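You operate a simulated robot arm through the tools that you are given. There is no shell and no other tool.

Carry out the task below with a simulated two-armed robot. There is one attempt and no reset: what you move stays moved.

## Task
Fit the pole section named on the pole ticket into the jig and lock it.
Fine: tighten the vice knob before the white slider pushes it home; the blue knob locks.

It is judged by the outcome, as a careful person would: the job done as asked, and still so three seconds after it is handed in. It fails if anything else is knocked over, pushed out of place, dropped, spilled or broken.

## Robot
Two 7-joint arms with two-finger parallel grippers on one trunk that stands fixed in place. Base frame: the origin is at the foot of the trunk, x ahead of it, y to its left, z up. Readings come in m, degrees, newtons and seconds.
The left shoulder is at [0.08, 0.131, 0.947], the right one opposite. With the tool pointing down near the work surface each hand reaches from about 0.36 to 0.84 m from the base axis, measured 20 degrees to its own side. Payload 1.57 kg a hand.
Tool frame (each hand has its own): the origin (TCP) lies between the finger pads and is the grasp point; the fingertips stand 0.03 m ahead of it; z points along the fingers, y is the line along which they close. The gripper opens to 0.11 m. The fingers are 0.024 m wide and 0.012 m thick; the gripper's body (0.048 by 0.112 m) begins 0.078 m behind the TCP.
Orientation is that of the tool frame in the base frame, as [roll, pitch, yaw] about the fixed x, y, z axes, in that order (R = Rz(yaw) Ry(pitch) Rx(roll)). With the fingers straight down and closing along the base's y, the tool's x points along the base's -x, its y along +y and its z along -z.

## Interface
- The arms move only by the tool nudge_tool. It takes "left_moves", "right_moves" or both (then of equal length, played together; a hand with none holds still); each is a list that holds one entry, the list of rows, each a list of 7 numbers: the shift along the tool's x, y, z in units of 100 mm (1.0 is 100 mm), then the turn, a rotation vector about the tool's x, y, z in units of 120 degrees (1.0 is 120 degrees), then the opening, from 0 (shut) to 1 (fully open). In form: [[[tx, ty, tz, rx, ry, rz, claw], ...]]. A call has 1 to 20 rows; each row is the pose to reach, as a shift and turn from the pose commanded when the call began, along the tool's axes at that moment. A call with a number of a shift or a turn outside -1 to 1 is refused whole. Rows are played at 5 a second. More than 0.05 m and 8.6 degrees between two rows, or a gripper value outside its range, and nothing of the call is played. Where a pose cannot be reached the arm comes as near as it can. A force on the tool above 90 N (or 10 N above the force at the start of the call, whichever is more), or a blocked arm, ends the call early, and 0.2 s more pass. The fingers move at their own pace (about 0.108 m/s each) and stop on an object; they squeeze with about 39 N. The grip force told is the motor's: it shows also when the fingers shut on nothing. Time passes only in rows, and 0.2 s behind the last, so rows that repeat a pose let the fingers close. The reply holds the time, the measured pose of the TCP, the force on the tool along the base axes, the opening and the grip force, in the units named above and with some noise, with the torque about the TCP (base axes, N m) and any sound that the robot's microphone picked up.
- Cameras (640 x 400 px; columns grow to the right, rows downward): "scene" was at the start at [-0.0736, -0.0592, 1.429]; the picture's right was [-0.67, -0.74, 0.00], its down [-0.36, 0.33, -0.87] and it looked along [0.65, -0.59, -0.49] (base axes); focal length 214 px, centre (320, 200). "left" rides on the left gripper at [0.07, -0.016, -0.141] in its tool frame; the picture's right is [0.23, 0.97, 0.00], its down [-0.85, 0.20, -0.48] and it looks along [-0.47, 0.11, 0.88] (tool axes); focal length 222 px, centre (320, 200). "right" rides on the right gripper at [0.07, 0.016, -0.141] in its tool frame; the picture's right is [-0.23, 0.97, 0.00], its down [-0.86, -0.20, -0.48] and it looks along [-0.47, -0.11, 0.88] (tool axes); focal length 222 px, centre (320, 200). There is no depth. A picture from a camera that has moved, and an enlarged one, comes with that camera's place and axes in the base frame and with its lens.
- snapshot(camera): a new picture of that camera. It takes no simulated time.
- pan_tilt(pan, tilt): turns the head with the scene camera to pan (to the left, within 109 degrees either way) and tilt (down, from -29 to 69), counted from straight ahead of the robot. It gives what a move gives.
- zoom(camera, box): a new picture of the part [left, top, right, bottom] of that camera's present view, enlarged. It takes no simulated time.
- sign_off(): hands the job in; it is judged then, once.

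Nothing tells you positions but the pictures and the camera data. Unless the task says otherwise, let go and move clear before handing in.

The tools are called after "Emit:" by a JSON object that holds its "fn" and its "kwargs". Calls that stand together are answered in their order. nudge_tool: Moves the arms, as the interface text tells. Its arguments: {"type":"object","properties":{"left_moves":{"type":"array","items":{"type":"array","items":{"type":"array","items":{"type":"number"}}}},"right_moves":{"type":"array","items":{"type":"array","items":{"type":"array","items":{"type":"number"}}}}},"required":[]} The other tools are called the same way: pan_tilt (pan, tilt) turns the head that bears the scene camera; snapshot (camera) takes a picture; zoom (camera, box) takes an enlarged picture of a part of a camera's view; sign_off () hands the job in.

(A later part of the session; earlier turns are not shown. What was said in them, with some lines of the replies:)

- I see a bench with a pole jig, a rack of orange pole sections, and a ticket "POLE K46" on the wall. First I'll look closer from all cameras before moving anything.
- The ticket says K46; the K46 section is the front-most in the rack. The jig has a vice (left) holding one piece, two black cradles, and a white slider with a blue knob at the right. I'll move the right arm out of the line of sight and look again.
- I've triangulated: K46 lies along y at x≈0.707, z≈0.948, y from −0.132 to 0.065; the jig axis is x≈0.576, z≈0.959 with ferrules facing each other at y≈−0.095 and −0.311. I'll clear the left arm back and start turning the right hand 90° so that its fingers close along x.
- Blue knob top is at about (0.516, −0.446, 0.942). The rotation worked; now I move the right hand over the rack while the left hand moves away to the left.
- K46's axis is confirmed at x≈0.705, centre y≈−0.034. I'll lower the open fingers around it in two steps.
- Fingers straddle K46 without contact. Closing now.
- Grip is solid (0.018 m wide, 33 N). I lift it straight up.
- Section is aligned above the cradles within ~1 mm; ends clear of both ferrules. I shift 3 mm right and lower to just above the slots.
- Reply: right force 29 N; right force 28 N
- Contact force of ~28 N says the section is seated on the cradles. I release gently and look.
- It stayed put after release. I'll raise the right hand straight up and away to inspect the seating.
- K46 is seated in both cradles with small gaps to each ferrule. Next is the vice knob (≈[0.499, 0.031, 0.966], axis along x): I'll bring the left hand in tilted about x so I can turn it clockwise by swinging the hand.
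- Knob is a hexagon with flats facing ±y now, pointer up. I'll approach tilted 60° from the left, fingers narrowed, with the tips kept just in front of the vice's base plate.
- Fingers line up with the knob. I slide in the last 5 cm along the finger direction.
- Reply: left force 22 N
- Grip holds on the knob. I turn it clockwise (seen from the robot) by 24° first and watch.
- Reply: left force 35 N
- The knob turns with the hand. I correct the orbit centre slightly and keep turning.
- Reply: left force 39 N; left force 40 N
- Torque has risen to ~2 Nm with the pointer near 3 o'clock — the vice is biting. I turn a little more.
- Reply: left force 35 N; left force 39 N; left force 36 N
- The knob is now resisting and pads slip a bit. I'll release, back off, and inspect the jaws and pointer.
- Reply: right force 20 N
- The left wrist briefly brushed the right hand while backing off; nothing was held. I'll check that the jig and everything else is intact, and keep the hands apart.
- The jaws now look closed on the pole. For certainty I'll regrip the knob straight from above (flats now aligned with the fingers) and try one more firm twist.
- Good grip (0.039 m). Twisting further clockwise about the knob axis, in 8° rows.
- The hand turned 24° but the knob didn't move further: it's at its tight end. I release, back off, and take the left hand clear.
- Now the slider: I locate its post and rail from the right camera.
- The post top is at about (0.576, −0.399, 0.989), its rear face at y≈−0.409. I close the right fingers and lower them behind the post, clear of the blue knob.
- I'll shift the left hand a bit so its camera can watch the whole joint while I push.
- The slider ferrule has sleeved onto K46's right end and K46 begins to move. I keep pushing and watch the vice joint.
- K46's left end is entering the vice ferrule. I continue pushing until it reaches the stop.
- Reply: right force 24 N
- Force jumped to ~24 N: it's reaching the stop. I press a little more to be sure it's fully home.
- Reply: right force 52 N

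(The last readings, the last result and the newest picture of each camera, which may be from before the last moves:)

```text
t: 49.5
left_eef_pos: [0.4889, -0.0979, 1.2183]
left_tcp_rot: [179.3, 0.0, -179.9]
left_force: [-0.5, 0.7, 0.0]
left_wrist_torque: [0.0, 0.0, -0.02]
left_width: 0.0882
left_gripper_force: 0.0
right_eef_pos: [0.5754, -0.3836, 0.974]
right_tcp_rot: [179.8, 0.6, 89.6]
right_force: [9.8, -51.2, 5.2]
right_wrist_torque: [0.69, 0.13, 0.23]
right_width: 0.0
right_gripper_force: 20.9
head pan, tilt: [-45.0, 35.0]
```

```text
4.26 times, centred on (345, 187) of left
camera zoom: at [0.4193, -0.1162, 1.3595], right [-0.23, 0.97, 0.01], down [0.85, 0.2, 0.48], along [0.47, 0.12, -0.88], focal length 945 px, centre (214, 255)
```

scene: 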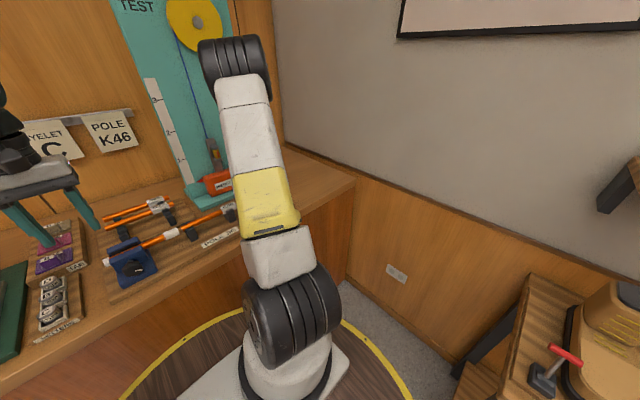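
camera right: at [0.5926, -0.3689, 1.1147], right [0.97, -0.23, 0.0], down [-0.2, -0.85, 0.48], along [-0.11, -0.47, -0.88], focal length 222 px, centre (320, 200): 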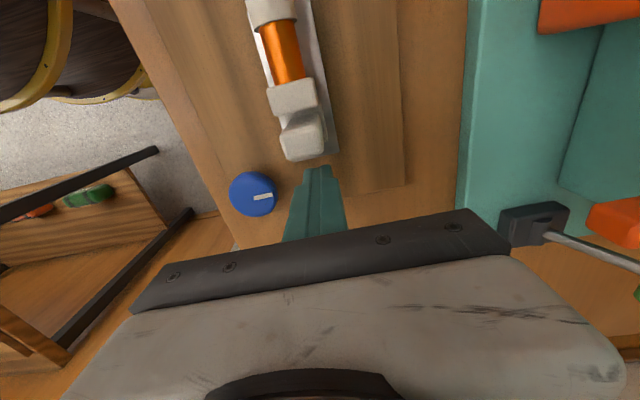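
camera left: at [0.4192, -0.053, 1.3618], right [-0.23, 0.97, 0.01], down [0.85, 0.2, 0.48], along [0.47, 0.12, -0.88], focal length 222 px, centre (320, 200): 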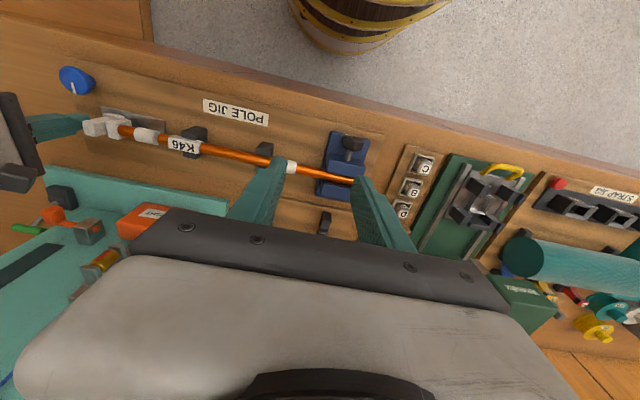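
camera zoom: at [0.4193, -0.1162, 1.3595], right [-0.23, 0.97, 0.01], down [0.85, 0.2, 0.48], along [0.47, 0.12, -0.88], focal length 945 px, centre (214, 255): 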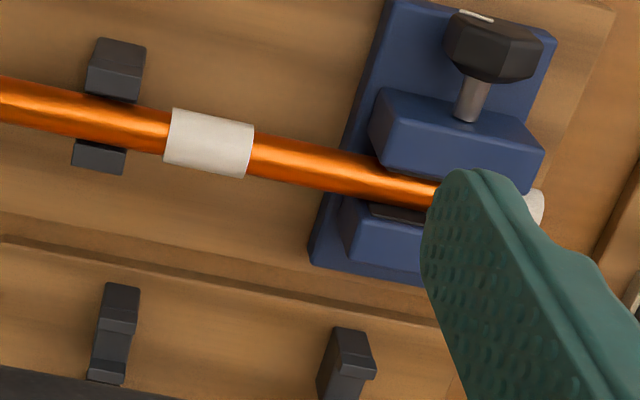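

It's solid at 51 N: home. I back the fingers off and check whether the slider stays.

Emit:
{"fn": "nudge_tool", "kwargs": {"right_moves": [[[-0.1, 0, 0, 0, 0, 0, 0], [-0.3, 0, 0, 0, 0, 0, 0], [-0.5, 0, 0, 0, 0, 0, 0], [-0.5, 0, -0.4, 0, 0, 0, 0], [-0.5, 0, -0.8, 0, 0, 0, 0]]]}}

Emit:
{"fn": "zoom", "kwargs": {"camera": "left", "box": [60, 80, 400, 220]}}

Emit:
{"fn": "snapshot", "kwargs": {"camera": "right"}}

```text
t: 50.7
left_eef_pos: [0.4898, -0.0979, 1.2187]
left_tcp_rot: [179.5, 0.1, 179.8]
left_force: [0.3, -0.1, 0.5]
left_wrist_torque: [-0.04, 0.03, 0.02]
left_width: 0.0881
left_gripper_force: 0.0
right_eef_pos: [0.5772, -0.4265, 1.0526]
right_tcp_rot: [-179.9, 0.0, 89.9]
right_force: [-0.2, -0.1, -0.5]
right_wrist_torque: [0.02, 0.02, -0.02]
right_width: 0.0002
right_gripper_force: 21.7
head pan, tilt: [-45.0, 35.0]
```

```text
1.88 times, centred on (230, 150) of left
camera zoom: at [0.4193, -0.1146, 1.3597], right [-0.23, 0.97, 0.01], down [0.85, 0.2, 0.48], along [0.47, 0.12, -0.88], focal length 418 px, centre (489, 294)
```

zoom: 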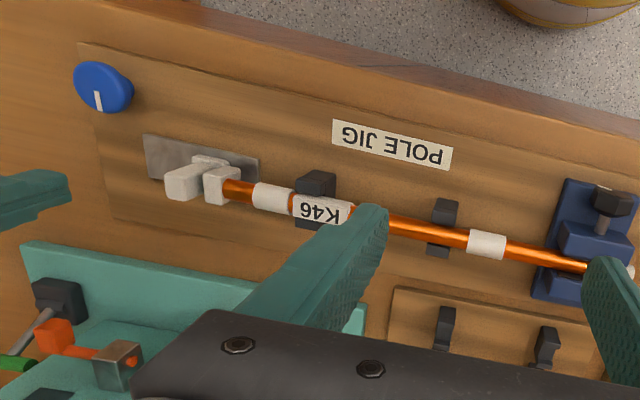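

```text
taken
camera right: at [0.5937, -0.3555, 1.1938], right [0.97, -0.23, 0.0], down [-0.2, -0.86, 0.48], along [-0.11, -0.47, -0.88], focal length 222 px, centre (320, 200)
```

right: 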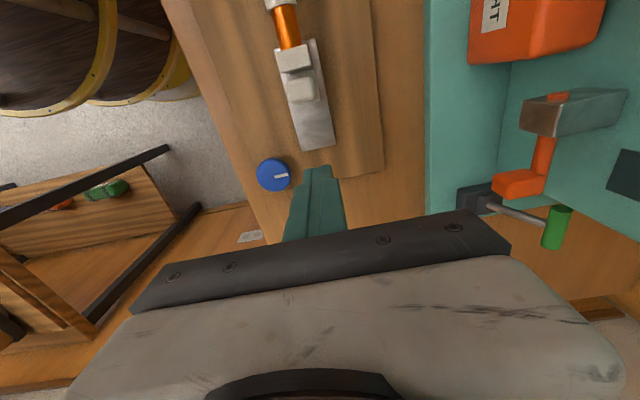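

The slider stays home by itself. Now the blue knob at ≈(0.5155, −0.445); I look at it closely.

Emit:
{"fn": "zoom", "kwargs": {"camera": "left", "box": [80, 90, 208, 190]}}

Emit:
{"fn": "zoom", "kwargs": {"camera": "right", "box": [220, 120, 348, 220]}}

```text
4.00 times, centred on (144, 140) of left
camera zoom: at [0.4193, -0.1146, 1.3597], right [-0.23, 0.97, 0.01], down [0.85, 0.2, 0.48], along [0.47, 0.12, -0.88], focal length 888 px, centre (1024, 440)
```

zoom: 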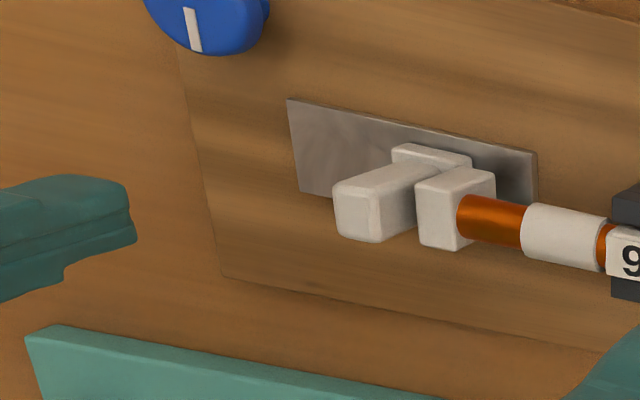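

```text
4.00 times, centred on (284, 170) of right
camera zoom: at [0.5937, -0.3555, 1.1938], right [0.97, -0.23, 0.0], down [-0.2, -0.86, 0.48], along [-0.11, -0.47, -0.88], focal length 888 px, centre (464, 320)
```

zoom: 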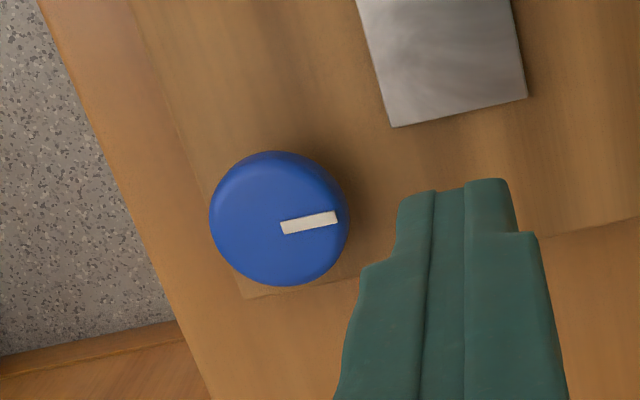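

The pointer faces +x (away from the robot). I rotate the right hand back to its original yaw above the knob, so that I have a long clockwise stroke available.

Emit:
{"fn": "nudge_tool", "kwargs": {"right_moves": [[[-0.02, -0.05, -0.05, 0, 0, -0.0625, 0.2], [-0.04, -0.1, -0.1, 0, 0, -0.125, 0.4], [-0.06, -0.15, -0.1, 0, 0, -0.1875, 0.6], [-0.08, -0.2, -0.1, 0, 0, -0.25, 0.6], [-0.1, -0.25, -0.1, 0, 0, -0.3125, 0.6], [-0.12, -0.3, -0.1, 0, 0, -0.375, 0.6], [-0.13, -0.36, -0.1, 0, 0, -0.4375, 0.6], [-0.15, -0.42, -0.1, 0, 0, -0.5, 0.6], [-0.16, -0.48, -0.1, 0, 0, -0.5625, 0.6], [-0.17, -0.53, -0.1, 0, 0, -0.625, 0.6], [-0.185, -0.58, -0.1, 0, 0, -0.6875, 0.6], [-0.185, -0.61, -0.1, 0, 0, -0.75, 0.6]]]}}

Emit:
{"fn": "snapshot", "kwargs": {"camera": "right"}}

Emit:
{"fn": "snapshot", "kwargs": {"camera": "left"}}

```text
t: 53.3
left_eef_pos: [0.4878, -0.0977, 1.2186]
left_tcp_rot: [179.5, 0.0, -179.9]
left_force: [-0.4, -0.4, -0.7]
left_wrist_torque: [0.01, 0.02, 0.03]
left_width: 0.088
left_gripper_force: 0.1
right_eef_pos: [0.5154, -0.4448, 1.0653]
right_tcp_rot: [180.0, 0.1, -179.9]
right_force: [0.7, -0.2, -0.1]
right_wrist_torque: [0.04, 0.0, -0.01]
right_width: 0.0658
right_gripper_force: 0.0
head pan, tilt: [-45.0, 35.0]
```

```text
taken
camera right: at [0.4459, -0.4269, 1.2056], right [0.23, 0.97, 0.0], down [0.86, -0.2, 0.48], along [0.47, -0.11, -0.88], focal length 222 px, centre (320, 200)
```

right: 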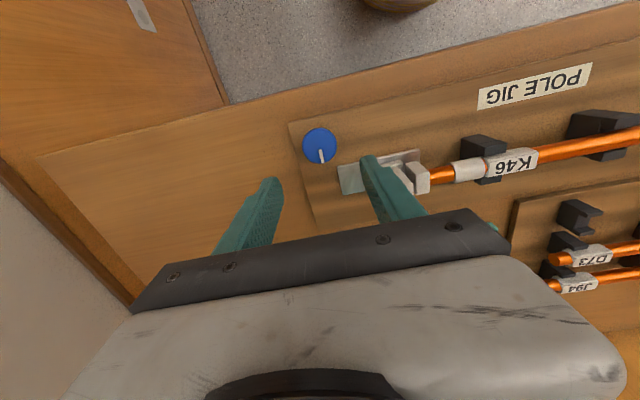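

```text
taken
camera left: at [0.419, -0.1145, 1.3597], right [-0.23, 0.97, 0.01], down [0.85, 0.2, 0.48], along [0.47, 0.12, -0.88], focal length 222 px, centre (320, 200)
```

left: 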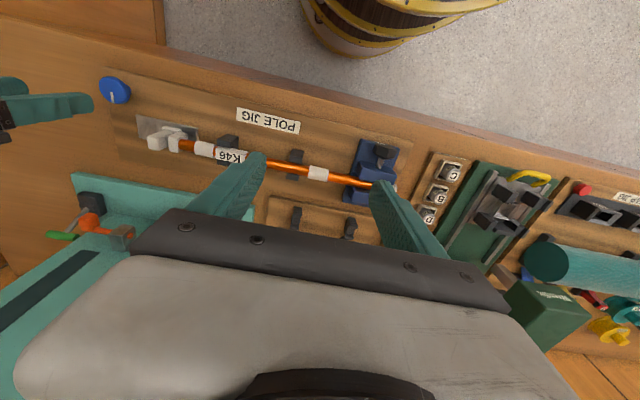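

Emit:
{"fn": "nudge_tool", "kwargs": {"right_moves": [[[0, 0, 0.35, 0, 0, 0, 0.55], [0, 0, 0.7, 0, 0, 0, 0.55], [0, 0, 0.9, 0, 0, 0, 0.55]]]}}

Emit:
{"fn": "snapshot", "kwargs": {"camera": "right"}}

Emit:
{"fn": "zoom", "kwargs": {"camera": "left", "box": [60, 50, 220, 150]}}

```text
t: 54.1
left_eef_pos: [0.4879, -0.0966, 1.2199]
left_tcp_rot: [179.5, 0.0, 179.9]
left_force: [-0.5, 0.0, 0.2]
left_wrist_torque: [-0.02, -0.01, 0.02]
left_width: 0.0881
left_gripper_force: 0.2
right_eef_pos: [0.5162, -0.4455, 0.9743]
right_tcp_rot: [180.0, 0.0, 180.0]
right_force: [-0.2, -0.8, 0.0]
right_wrist_torque: [0.0, -0.04, 0.0]
right_width: 0.0605
right_gripper_force: 0.1
head pan, tilt: [-45.0, 35.0]
```

```text
taken
camera right: at [0.4463, -0.4277, 1.1155], right [0.23, 0.97, 0.0], down [0.85, -0.2, 0.48], along [0.47, -0.11, -0.88], focal length 222 px, centre (320, 200)
```

right: 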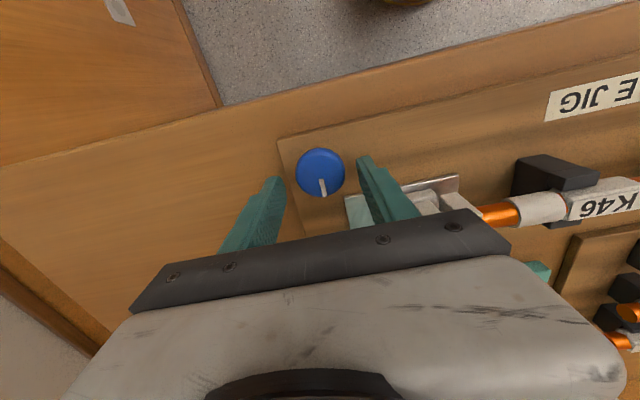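

```text
4.00 times, centred on (140, 100) of left
camera zoom: at [0.4189, -0.1144, 1.3598], right [-0.23, 0.97, 0.01], down [0.85, 0.2, 0.48], along [0.47, 0.12, -0.88], focal length 888 px, centre (1040, 600)
```

zoom: 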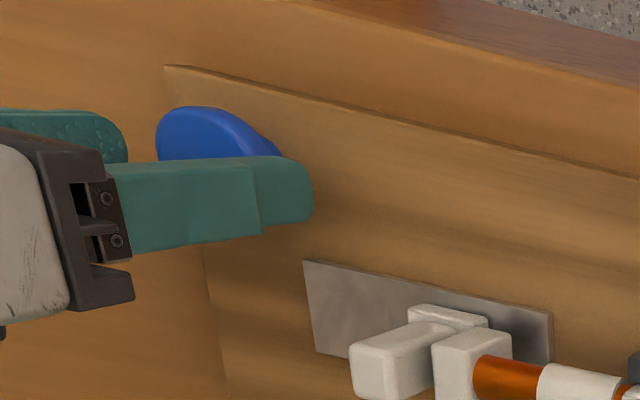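

Emit:
{"fn": "nudge_tool", "kwargs": {"right_moves": [[[0, 0, 0.12, 0, 0, 0, 0.55], [0, 0, 0.21, 0, 0, 0, 0.55]]]}}

Emit:
{"fn": "nudge_tool", "kwargs": {"right_moves": [[[0, 0, 0, 0, 0, 0, 0], [0, 0, 0, 0, 0, 0, 0], [0, 0, 0, 0, 0, 0, 0]]]}}

Emit:
{"fn": "zoom", "kwargs": {"camera": "right", "box": [220, 110, 440, 248]}}

```text
t: 54.7
left_eef_pos: [0.4893, -0.0971, 1.2196]
left_tcp_rot: [179.5, 0.0, 180.0]
left_force: [-0.5, 0.5, -0.6]
left_wrist_torque: [0.01, 0.01, 0.03]
left_width: 0.088
left_gripper_force: 0.1
right_eef_pos: [0.5179, -0.4449, 0.9526]
right_tcp_rot: [180.0, 0.1, -180.0]
right_force: [-0.1, 0.2, -0.1]
right_wrist_torque: [-0.02, 0.01, 0.04]
right_width: 0.0604
right_gripper_force: 0.1
head pan, tilt: [-45.0, 35.0]
```

```text
t: 55.5
left_eef_pos: [0.4879, -0.0975, 1.2191]
left_tcp_rot: [179.5, 0.1, -179.9]
left_force: [0.4, -0.6, 0.1]
left_wrist_torque: [-0.01, -0.03, 0.01]
left_width: 0.0881
left_gripper_force: 0.0
right_eef_pos: [0.5161, -0.4451, 0.9523]
right_tcp_rot: [-179.9, 0.1, 180.0]
right_force: [1.6, -2.4, -2.5]
right_wrist_torque: [-0.11, -0.28, 0.02]
right_width: 0.0413
right_gripper_force: 44.9
head pan, tilt: [-45.0, 35.0]
```

```text
2.90 times, centred on (330, 179) of right
camera zoom: at [0.4466, -0.4271, 1.0938], right [0.23, 0.97, 0.0], down [0.85, -0.2, 0.48], along [0.47, -0.11, -0.88], focal length 644 px, centre (291, 261)
```

zoom: 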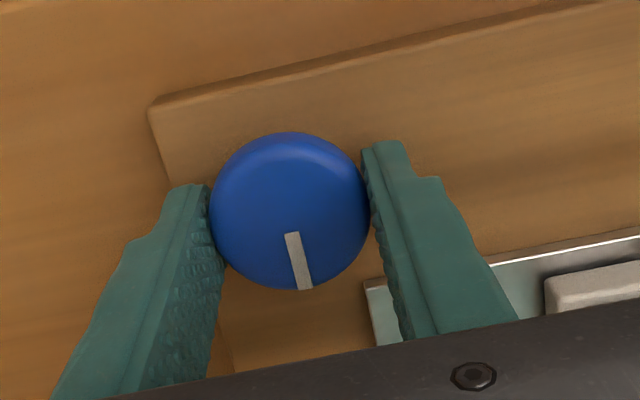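

Gripped cleanly at 0.041 m. I turn it clockwise (from above) 24° and watch the pointer and torque.

Emit:
{"fn": "nudge_tool", "kwargs": {"right_moves": [[[0, 0, 0, 0, 0, 0.0667, 0], [0, 0, 0, 0, 0, 0.1333, 0], [0, 0, 0, 0, 0, 0.2, 0]]]}}

Emit:
{"fn": "zoom", "kwargs": {"camera": "right", "box": [220, 110, 440, 248]}}

```text
t: 56.3
left_eef_pos: [0.4884, -0.0986, 1.2191]
left_tcp_rot: [179.4, 0.0, -180.0]
left_force: [-0.2, 0.0, -0.3]
left_wrist_torque: [-0.01, 0.02, -0.03]
left_width: 0.0883
left_gripper_force: 0.1
right_eef_pos: [0.5168, -0.4456, 0.9529]
right_tcp_rot: [180.0, 0.0, 155.8]
right_force: [4.2, -7.9, -5.4]
right_wrist_torque: [-0.54, -0.21, -0.02]
right_width: 0.0416
right_gripper_force: 45.0
head pan, tilt: [-45.0, 35.0]
```

```text
2.90 times, centred on (330, 179) of right
camera zoom: at [0.4593, -0.4006, 1.0938], right [0.61, 0.8, 0.0], down [0.7, -0.53, 0.48], along [0.38, -0.29, -0.88], focal length 644 px, centre (291, 261)
```

zoom: 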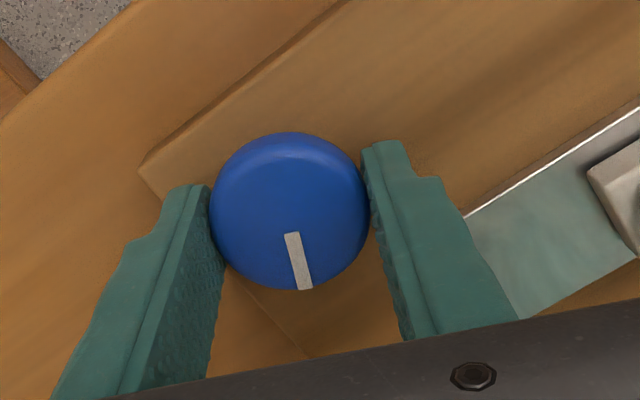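

The knob turns freely with the hand. I carry on.

Emit:
{"fn": "nudge_tool", "kwargs": {"right_moves": [[[0, 0, 0, 0, 0, 0.0667, 0], [0, 0, 0, 0, 0, 0.1333, 0], [0, 0, 0, 0, 0, 0.2, 0], [0, 0, 0, 0, 0, 0.2667, 0], [0, 0, 0, 0, 0, 0.3333, 0]]]}}

Emit:
{"fn": "zoom", "kwargs": {"camera": "right", "box": [220, 110, 440, 248]}}

```text
t: 57.5
left_eef_pos: [0.4882, -0.0981, 1.219]
left_tcp_rot: [179.5, 0.0, 179.9]
left_force: [0.2, -0.3, -0.2]
left_wrist_torque: [-0.02, 0.0, 0.02]
left_width: 0.0883
left_gripper_force: 0.1
right_eef_pos: [0.516, -0.4459, 0.9532]
right_tcp_rot: [180.0, 0.1, 115.7]
right_force: [5.7, -20.1, -10.5]
right_wrist_torque: [-0.67, -0.1, -0.01]
right_width: 0.0415
right_gripper_force: 44.7
head pan, tilt: [-45.0, 35.0]
```

```text
2.90 times, centred on (330, 179) of right
camera zoom: at [0.4998, -0.3748, 1.0938], right [0.98, 0.22, 0.0], down [0.19, -0.86, 0.48], along [0.1, -0.47, -0.88], focal length 644 px, centre (291, 261)
```

zoom: 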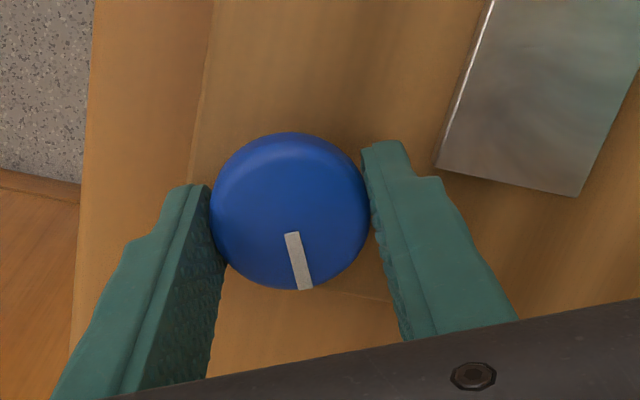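

Emit:
{"fn": "nudge_tool", "kwargs": {"right_moves": [[[-0.013, -0.007, 0, 0, 0, 0.0667, 0], [-0.013, -0.007, 0, 0, 0, 0.1333, 0], [-0.013, -0.007, 0, 0, 0, 0.2, 0], [-0.013, -0.007, 0, 0, 0, 0.2667, 0]]]}}

Emit:
{"fn": "zoom", "kwargs": {"camera": "right", "box": [220, 110, 440, 248]}}

```text
t: 58.5
left_eef_pos: [0.4885, -0.0978, 1.2202]
left_tcp_rot: [179.4, 0.0, -179.9]
left_force: [-0.3, -0.4, 0.0]
left_wrist_torque: [-0.02, 0.03, -0.01]
left_width: 0.0879
left_gripper_force: 0.0
right_eef_pos: [0.514, -0.4445, 0.9528]
right_tcp_rot: [-179.9, -0.1, 84.0]
right_force: [-4.9, -7.7, -0.4]
right_wrist_torque: [-0.51, 0.29, 0.56]
right_width: 0.0417
right_gripper_force: 44.8
head pan, tilt: [-45.0, 35.0]
```

```text
2.90 times, centred on (330, 179) of right
camera zoom: at [0.5387, -0.3757, 1.0941], right [0.94, -0.33, 0.0], down [-0.29, -0.83, 0.48], along [-0.16, -0.45, -0.88], focal length 644 px, centre (291, 261)
```

zoom: 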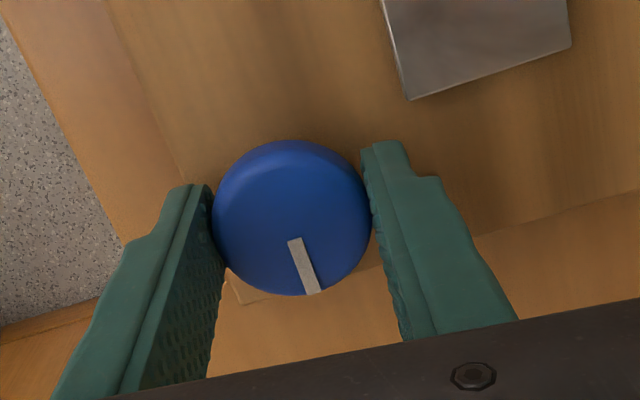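

Resistance appears at ~90° and the knob starts slipping in the fingers — that's the lock's end stop. One small extra twist to make sure.

Emit:
{"fn": "nudge_tool", "kwargs": {"right_moves": [[[0, 0, 0, 0, 0, 0.05, 0], [0, 0, 0, 0, 0, 0.1, 0]]]}}

Emit:
{"fn": "zoom", "kwargs": {"camera": "right", "box": [220, 110, 440, 248]}}

```text
t: 59.1
left_eef_pos: [0.4876, -0.0965, 1.22]
left_tcp_rot: [179.4, 0.1, 180.0]
left_force: [0.6, 0.2, -0.1]
left_wrist_torque: [-0.01, -0.01, 0.02]
left_width: 0.0881
left_gripper_force: 0.2
right_eef_pos: [0.5146, -0.4453, 0.9534]
right_tcp_rot: [-180.0, 0.0, 71.9]
right_force: [-8.7, 0.2, -2.8]
right_wrist_torque: [-0.14, 0.16, 0.88]
right_width: 0.0415
right_gripper_force: 44.6
head pan, tilt: [-45.0, 35.0]
```

```text
2.90 times, centred on (330, 179) of right
camera zoom: at [0.5523, -0.3824, 1.0942], right [0.86, -0.52, 0.0], down [-0.45, -0.75, 0.48], along [-0.25, -0.41, -0.88], focal length 644 px, centre (291, 261)
```

zoom: 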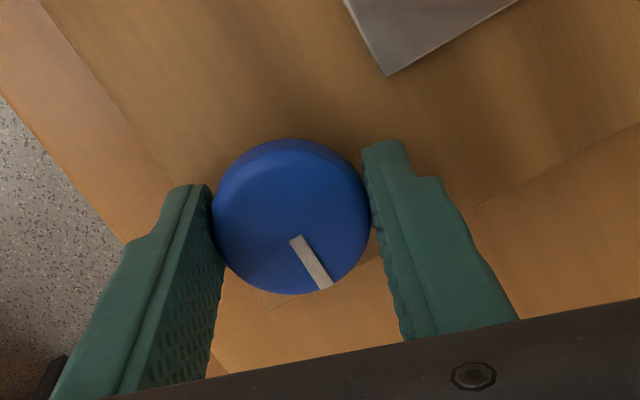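

The knob is firmly at its end stop (0.9 Nm, slipping in the pads). I open and rise straight up.

Emit:
{"fn": "nudge_tool", "kwargs": {"right_moves": [[[0, 0, 0, 0, 0, 0, 0.6], [0, 0, 0, 0, 0, 0, 0.6], [0, 0, -0.3, 0, 0, 0, 0.6], [0, 0, -0.7, 0, 0, 0, 0.6], [0, 0, -1.0, 0, 0, 0, 0.6]]]}}

Emit:
{"fn": "nudge_tool", "kwargs": {"right_moves": [[[-0.3, 0, -0.3, 0, 0, 0, 0.6], [-0.6, 0, -0.6, 0, 0, 0, 0.6], [-0.8, 0, -1.0, 0, 0, 0, 0.6]]]}}

Emit:
{"fn": "pan_tilt", "kwargs": {"pan": -35, "tilt": 38}}

Emit:
{"fn": "snapshot", "kwargs": {"camera": "right"}}

Emit:
{"fn": "snapshot", "kwargs": {"camera": "left"}}

Emit:
{"fn": "snapshot", "kwargs": {"camera": "scene"}}

```text
t: 60.3
left_eef_pos: [0.4882, -0.0971, 1.2193]
left_tcp_rot: [179.5, 0.0, -180.0]
left_force: [-0.1, 0.2, 0.6]
left_wrist_torque: [0.0, 0.02, -0.01]
left_width: 0.0881
left_gripper_force: 0.1
right_eef_pos: [0.5158, -0.4468, 1.055]
right_tcp_rot: [-180.0, 0.1, 72.0]
right_force: [-0.8, -1.1, 0.6]
right_wrist_torque: [0.04, -0.02, 0.0]
right_width: 0.0662
right_gripper_force: 0.0
head pan, tilt: [-45.0, 35.0]
```

```text
t: 61.1
left_eef_pos: [0.4889, -0.097, 1.2199]
left_tcp_rot: [179.5, 0.1, -179.9]
left_force: [1.2, -0.1, 0.4]
left_wrist_torque: [0.03, -0.03, -0.02]
left_width: 0.0881
left_gripper_force: 0.0
right_eef_pos: [0.4917, -0.5225, 1.1561]
right_tcp_rot: [-180.0, 0.0, 71.9]
right_force: [0.6, -0.1, -0.6]
right_wrist_torque: [0.0, 0.0, 0.0]
right_width: 0.0662
right_gripper_force: 0.1
head pan, tilt: [-45.0, 35.0]
```

```text
t: 61.8
left_eef_pos: [0.4888, -0.0974, 1.219]
left_tcp_rot: [179.5, 0.0, 180.0]
left_force: [-0.6, -0.1, 0.3]
left_wrist_torque: [0.02, 0.04, 0.02]
left_width: 0.0877
left_gripper_force: 0.0
right_eef_pos: [0.491, -0.5223, 1.1561]
right_tcp_rot: [180.0, 0.0, 71.9]
right_force: [-0.4, 0.5, -0.2]
right_wrist_torque: [0.01, -0.01, -0.01]
right_width: 0.066
right_gripper_force: 0.1
head pan, tilt: [-35.0, 38.0]
```

```text
taken
camera right: at [0.5276, -0.4599, 1.2963], right [0.86, -0.52, 0.0], down [-0.45, -0.75, 0.48], along [-0.25, -0.41, -0.88], focal length 222 px, centre (320, 200)
```

right: 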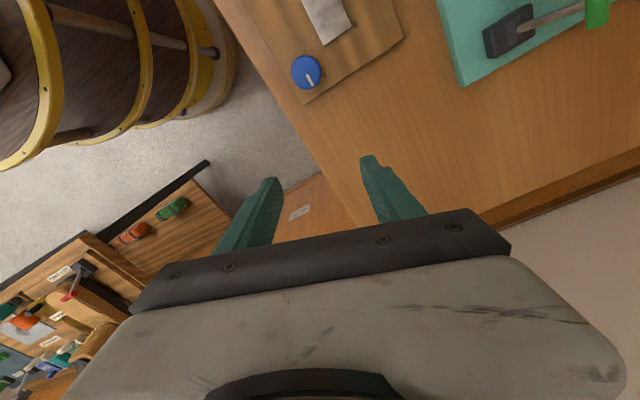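

```text
taken
camera left: at [0.419, -0.1145, 1.3598], right [-0.23, 0.97, 0.01], down [0.85, 0.2, 0.48], along [0.47, 0.12, -0.88], focal length 222 px, centre (320, 200)
```

left: 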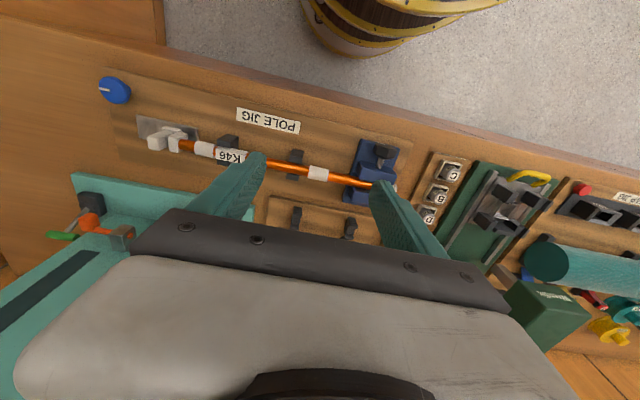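

```text
taken
```

scene: 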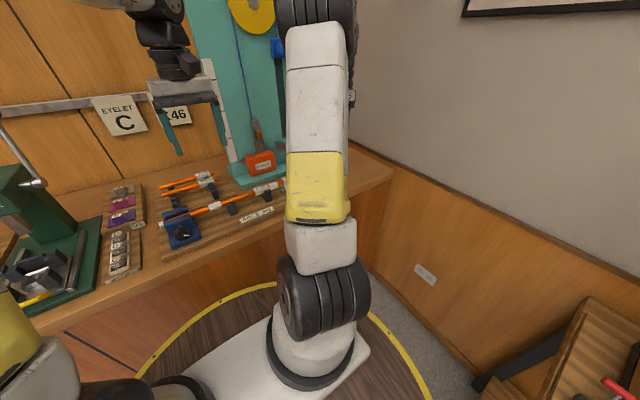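

Emit:
{"fn": "zoom", "kwargs": {"camera": "left", "box": [80, 60, 300, 198]}}

Emit:
{"fn": "zoom", "kwargs": {"camera": "scene", "box": [150, 160, 300, 254]}}

Emit:
{"fn": "zoom", "kwargs": {"camera": "left", "box": [270, 130, 420, 224]}}

```text
2.90 times, centred on (190, 129) of left
camera zoom: at [0.419, -0.1145, 1.3598], right [-0.23, 0.97, 0.01], down [0.85, 0.2, 0.48], along [0.47, 0.12, -0.88], focal length 644 px, centre (697, 406)
```

zoom: 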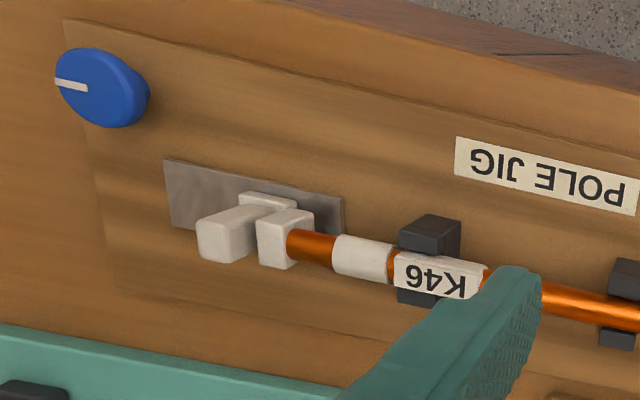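

```text
4.26 times, centred on (225, 207) of scene
camera zoom: at [-0.0701, -0.0477, 1.4153], right [-0.57, -0.82, 0.0], down [-0.5, 0.35, -0.79], along [0.65, -0.45, -0.62], focal length 913 px, centre (724, 170)
```

zoom: 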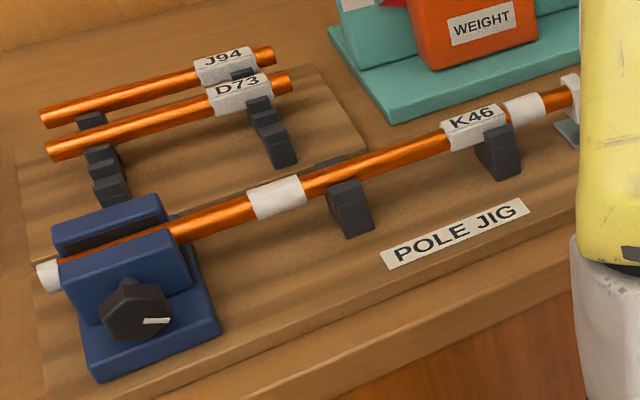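

```text
4.26 times, centred on (345, 177) of left
camera zoom: at [0.419, -0.1145, 1.3598], right [-0.23, 0.97, 0.01], down [0.85, 0.2, 0.48], along [0.47, 0.12, -0.88], focal length 945 px, centre (214, 298)
```

zoom: 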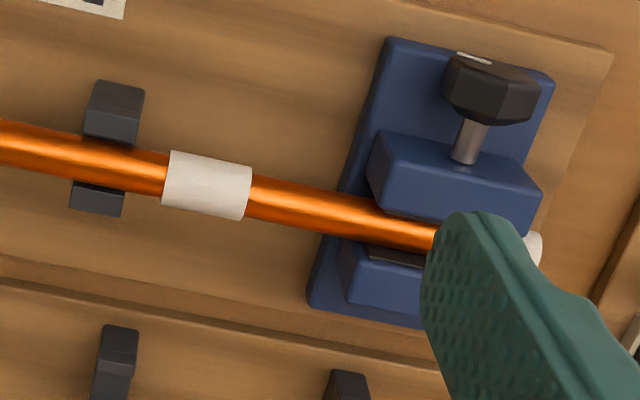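

K46 is seated in both ferrules. The vice is tight and the vice piece hasn't moved. The slider is home, and the blue knob has turned 90° to its stop. Both hands are clear and nothing else has moved, so I'm handing in.

Emit:
{"fn": "sign_off", "kwargs": {}}

```text
The job is handed in.
```

Pole section K46 is in the jig and locked, and I've handed the job in. I did it in the order the ticket asked for:

1. **Placed:** I lifted K46 from the rack and set it in the two black cradles. The other two sections are still in the rack.
2. **Vice:** I turned the vice knob clockwise about 120° until it would not go further. The piece in the vice did not move when the slider pushed against it.
3. **Slider:** I pushed the white slider until it stopped hard at about 51 N. K46 is now in the white sockets at both ends, and the slider stayed put when I let go.
4. **Lock:** I turned the blue knob clockwise about 90° to its stop.

While I was backing the left hand off the vice knob, it lightly bumped the empty right hand. Nothing was held at the time, and the pictures afterwards showed nothing moved or knocked over. Both hands were clear of the jig when I handed in.
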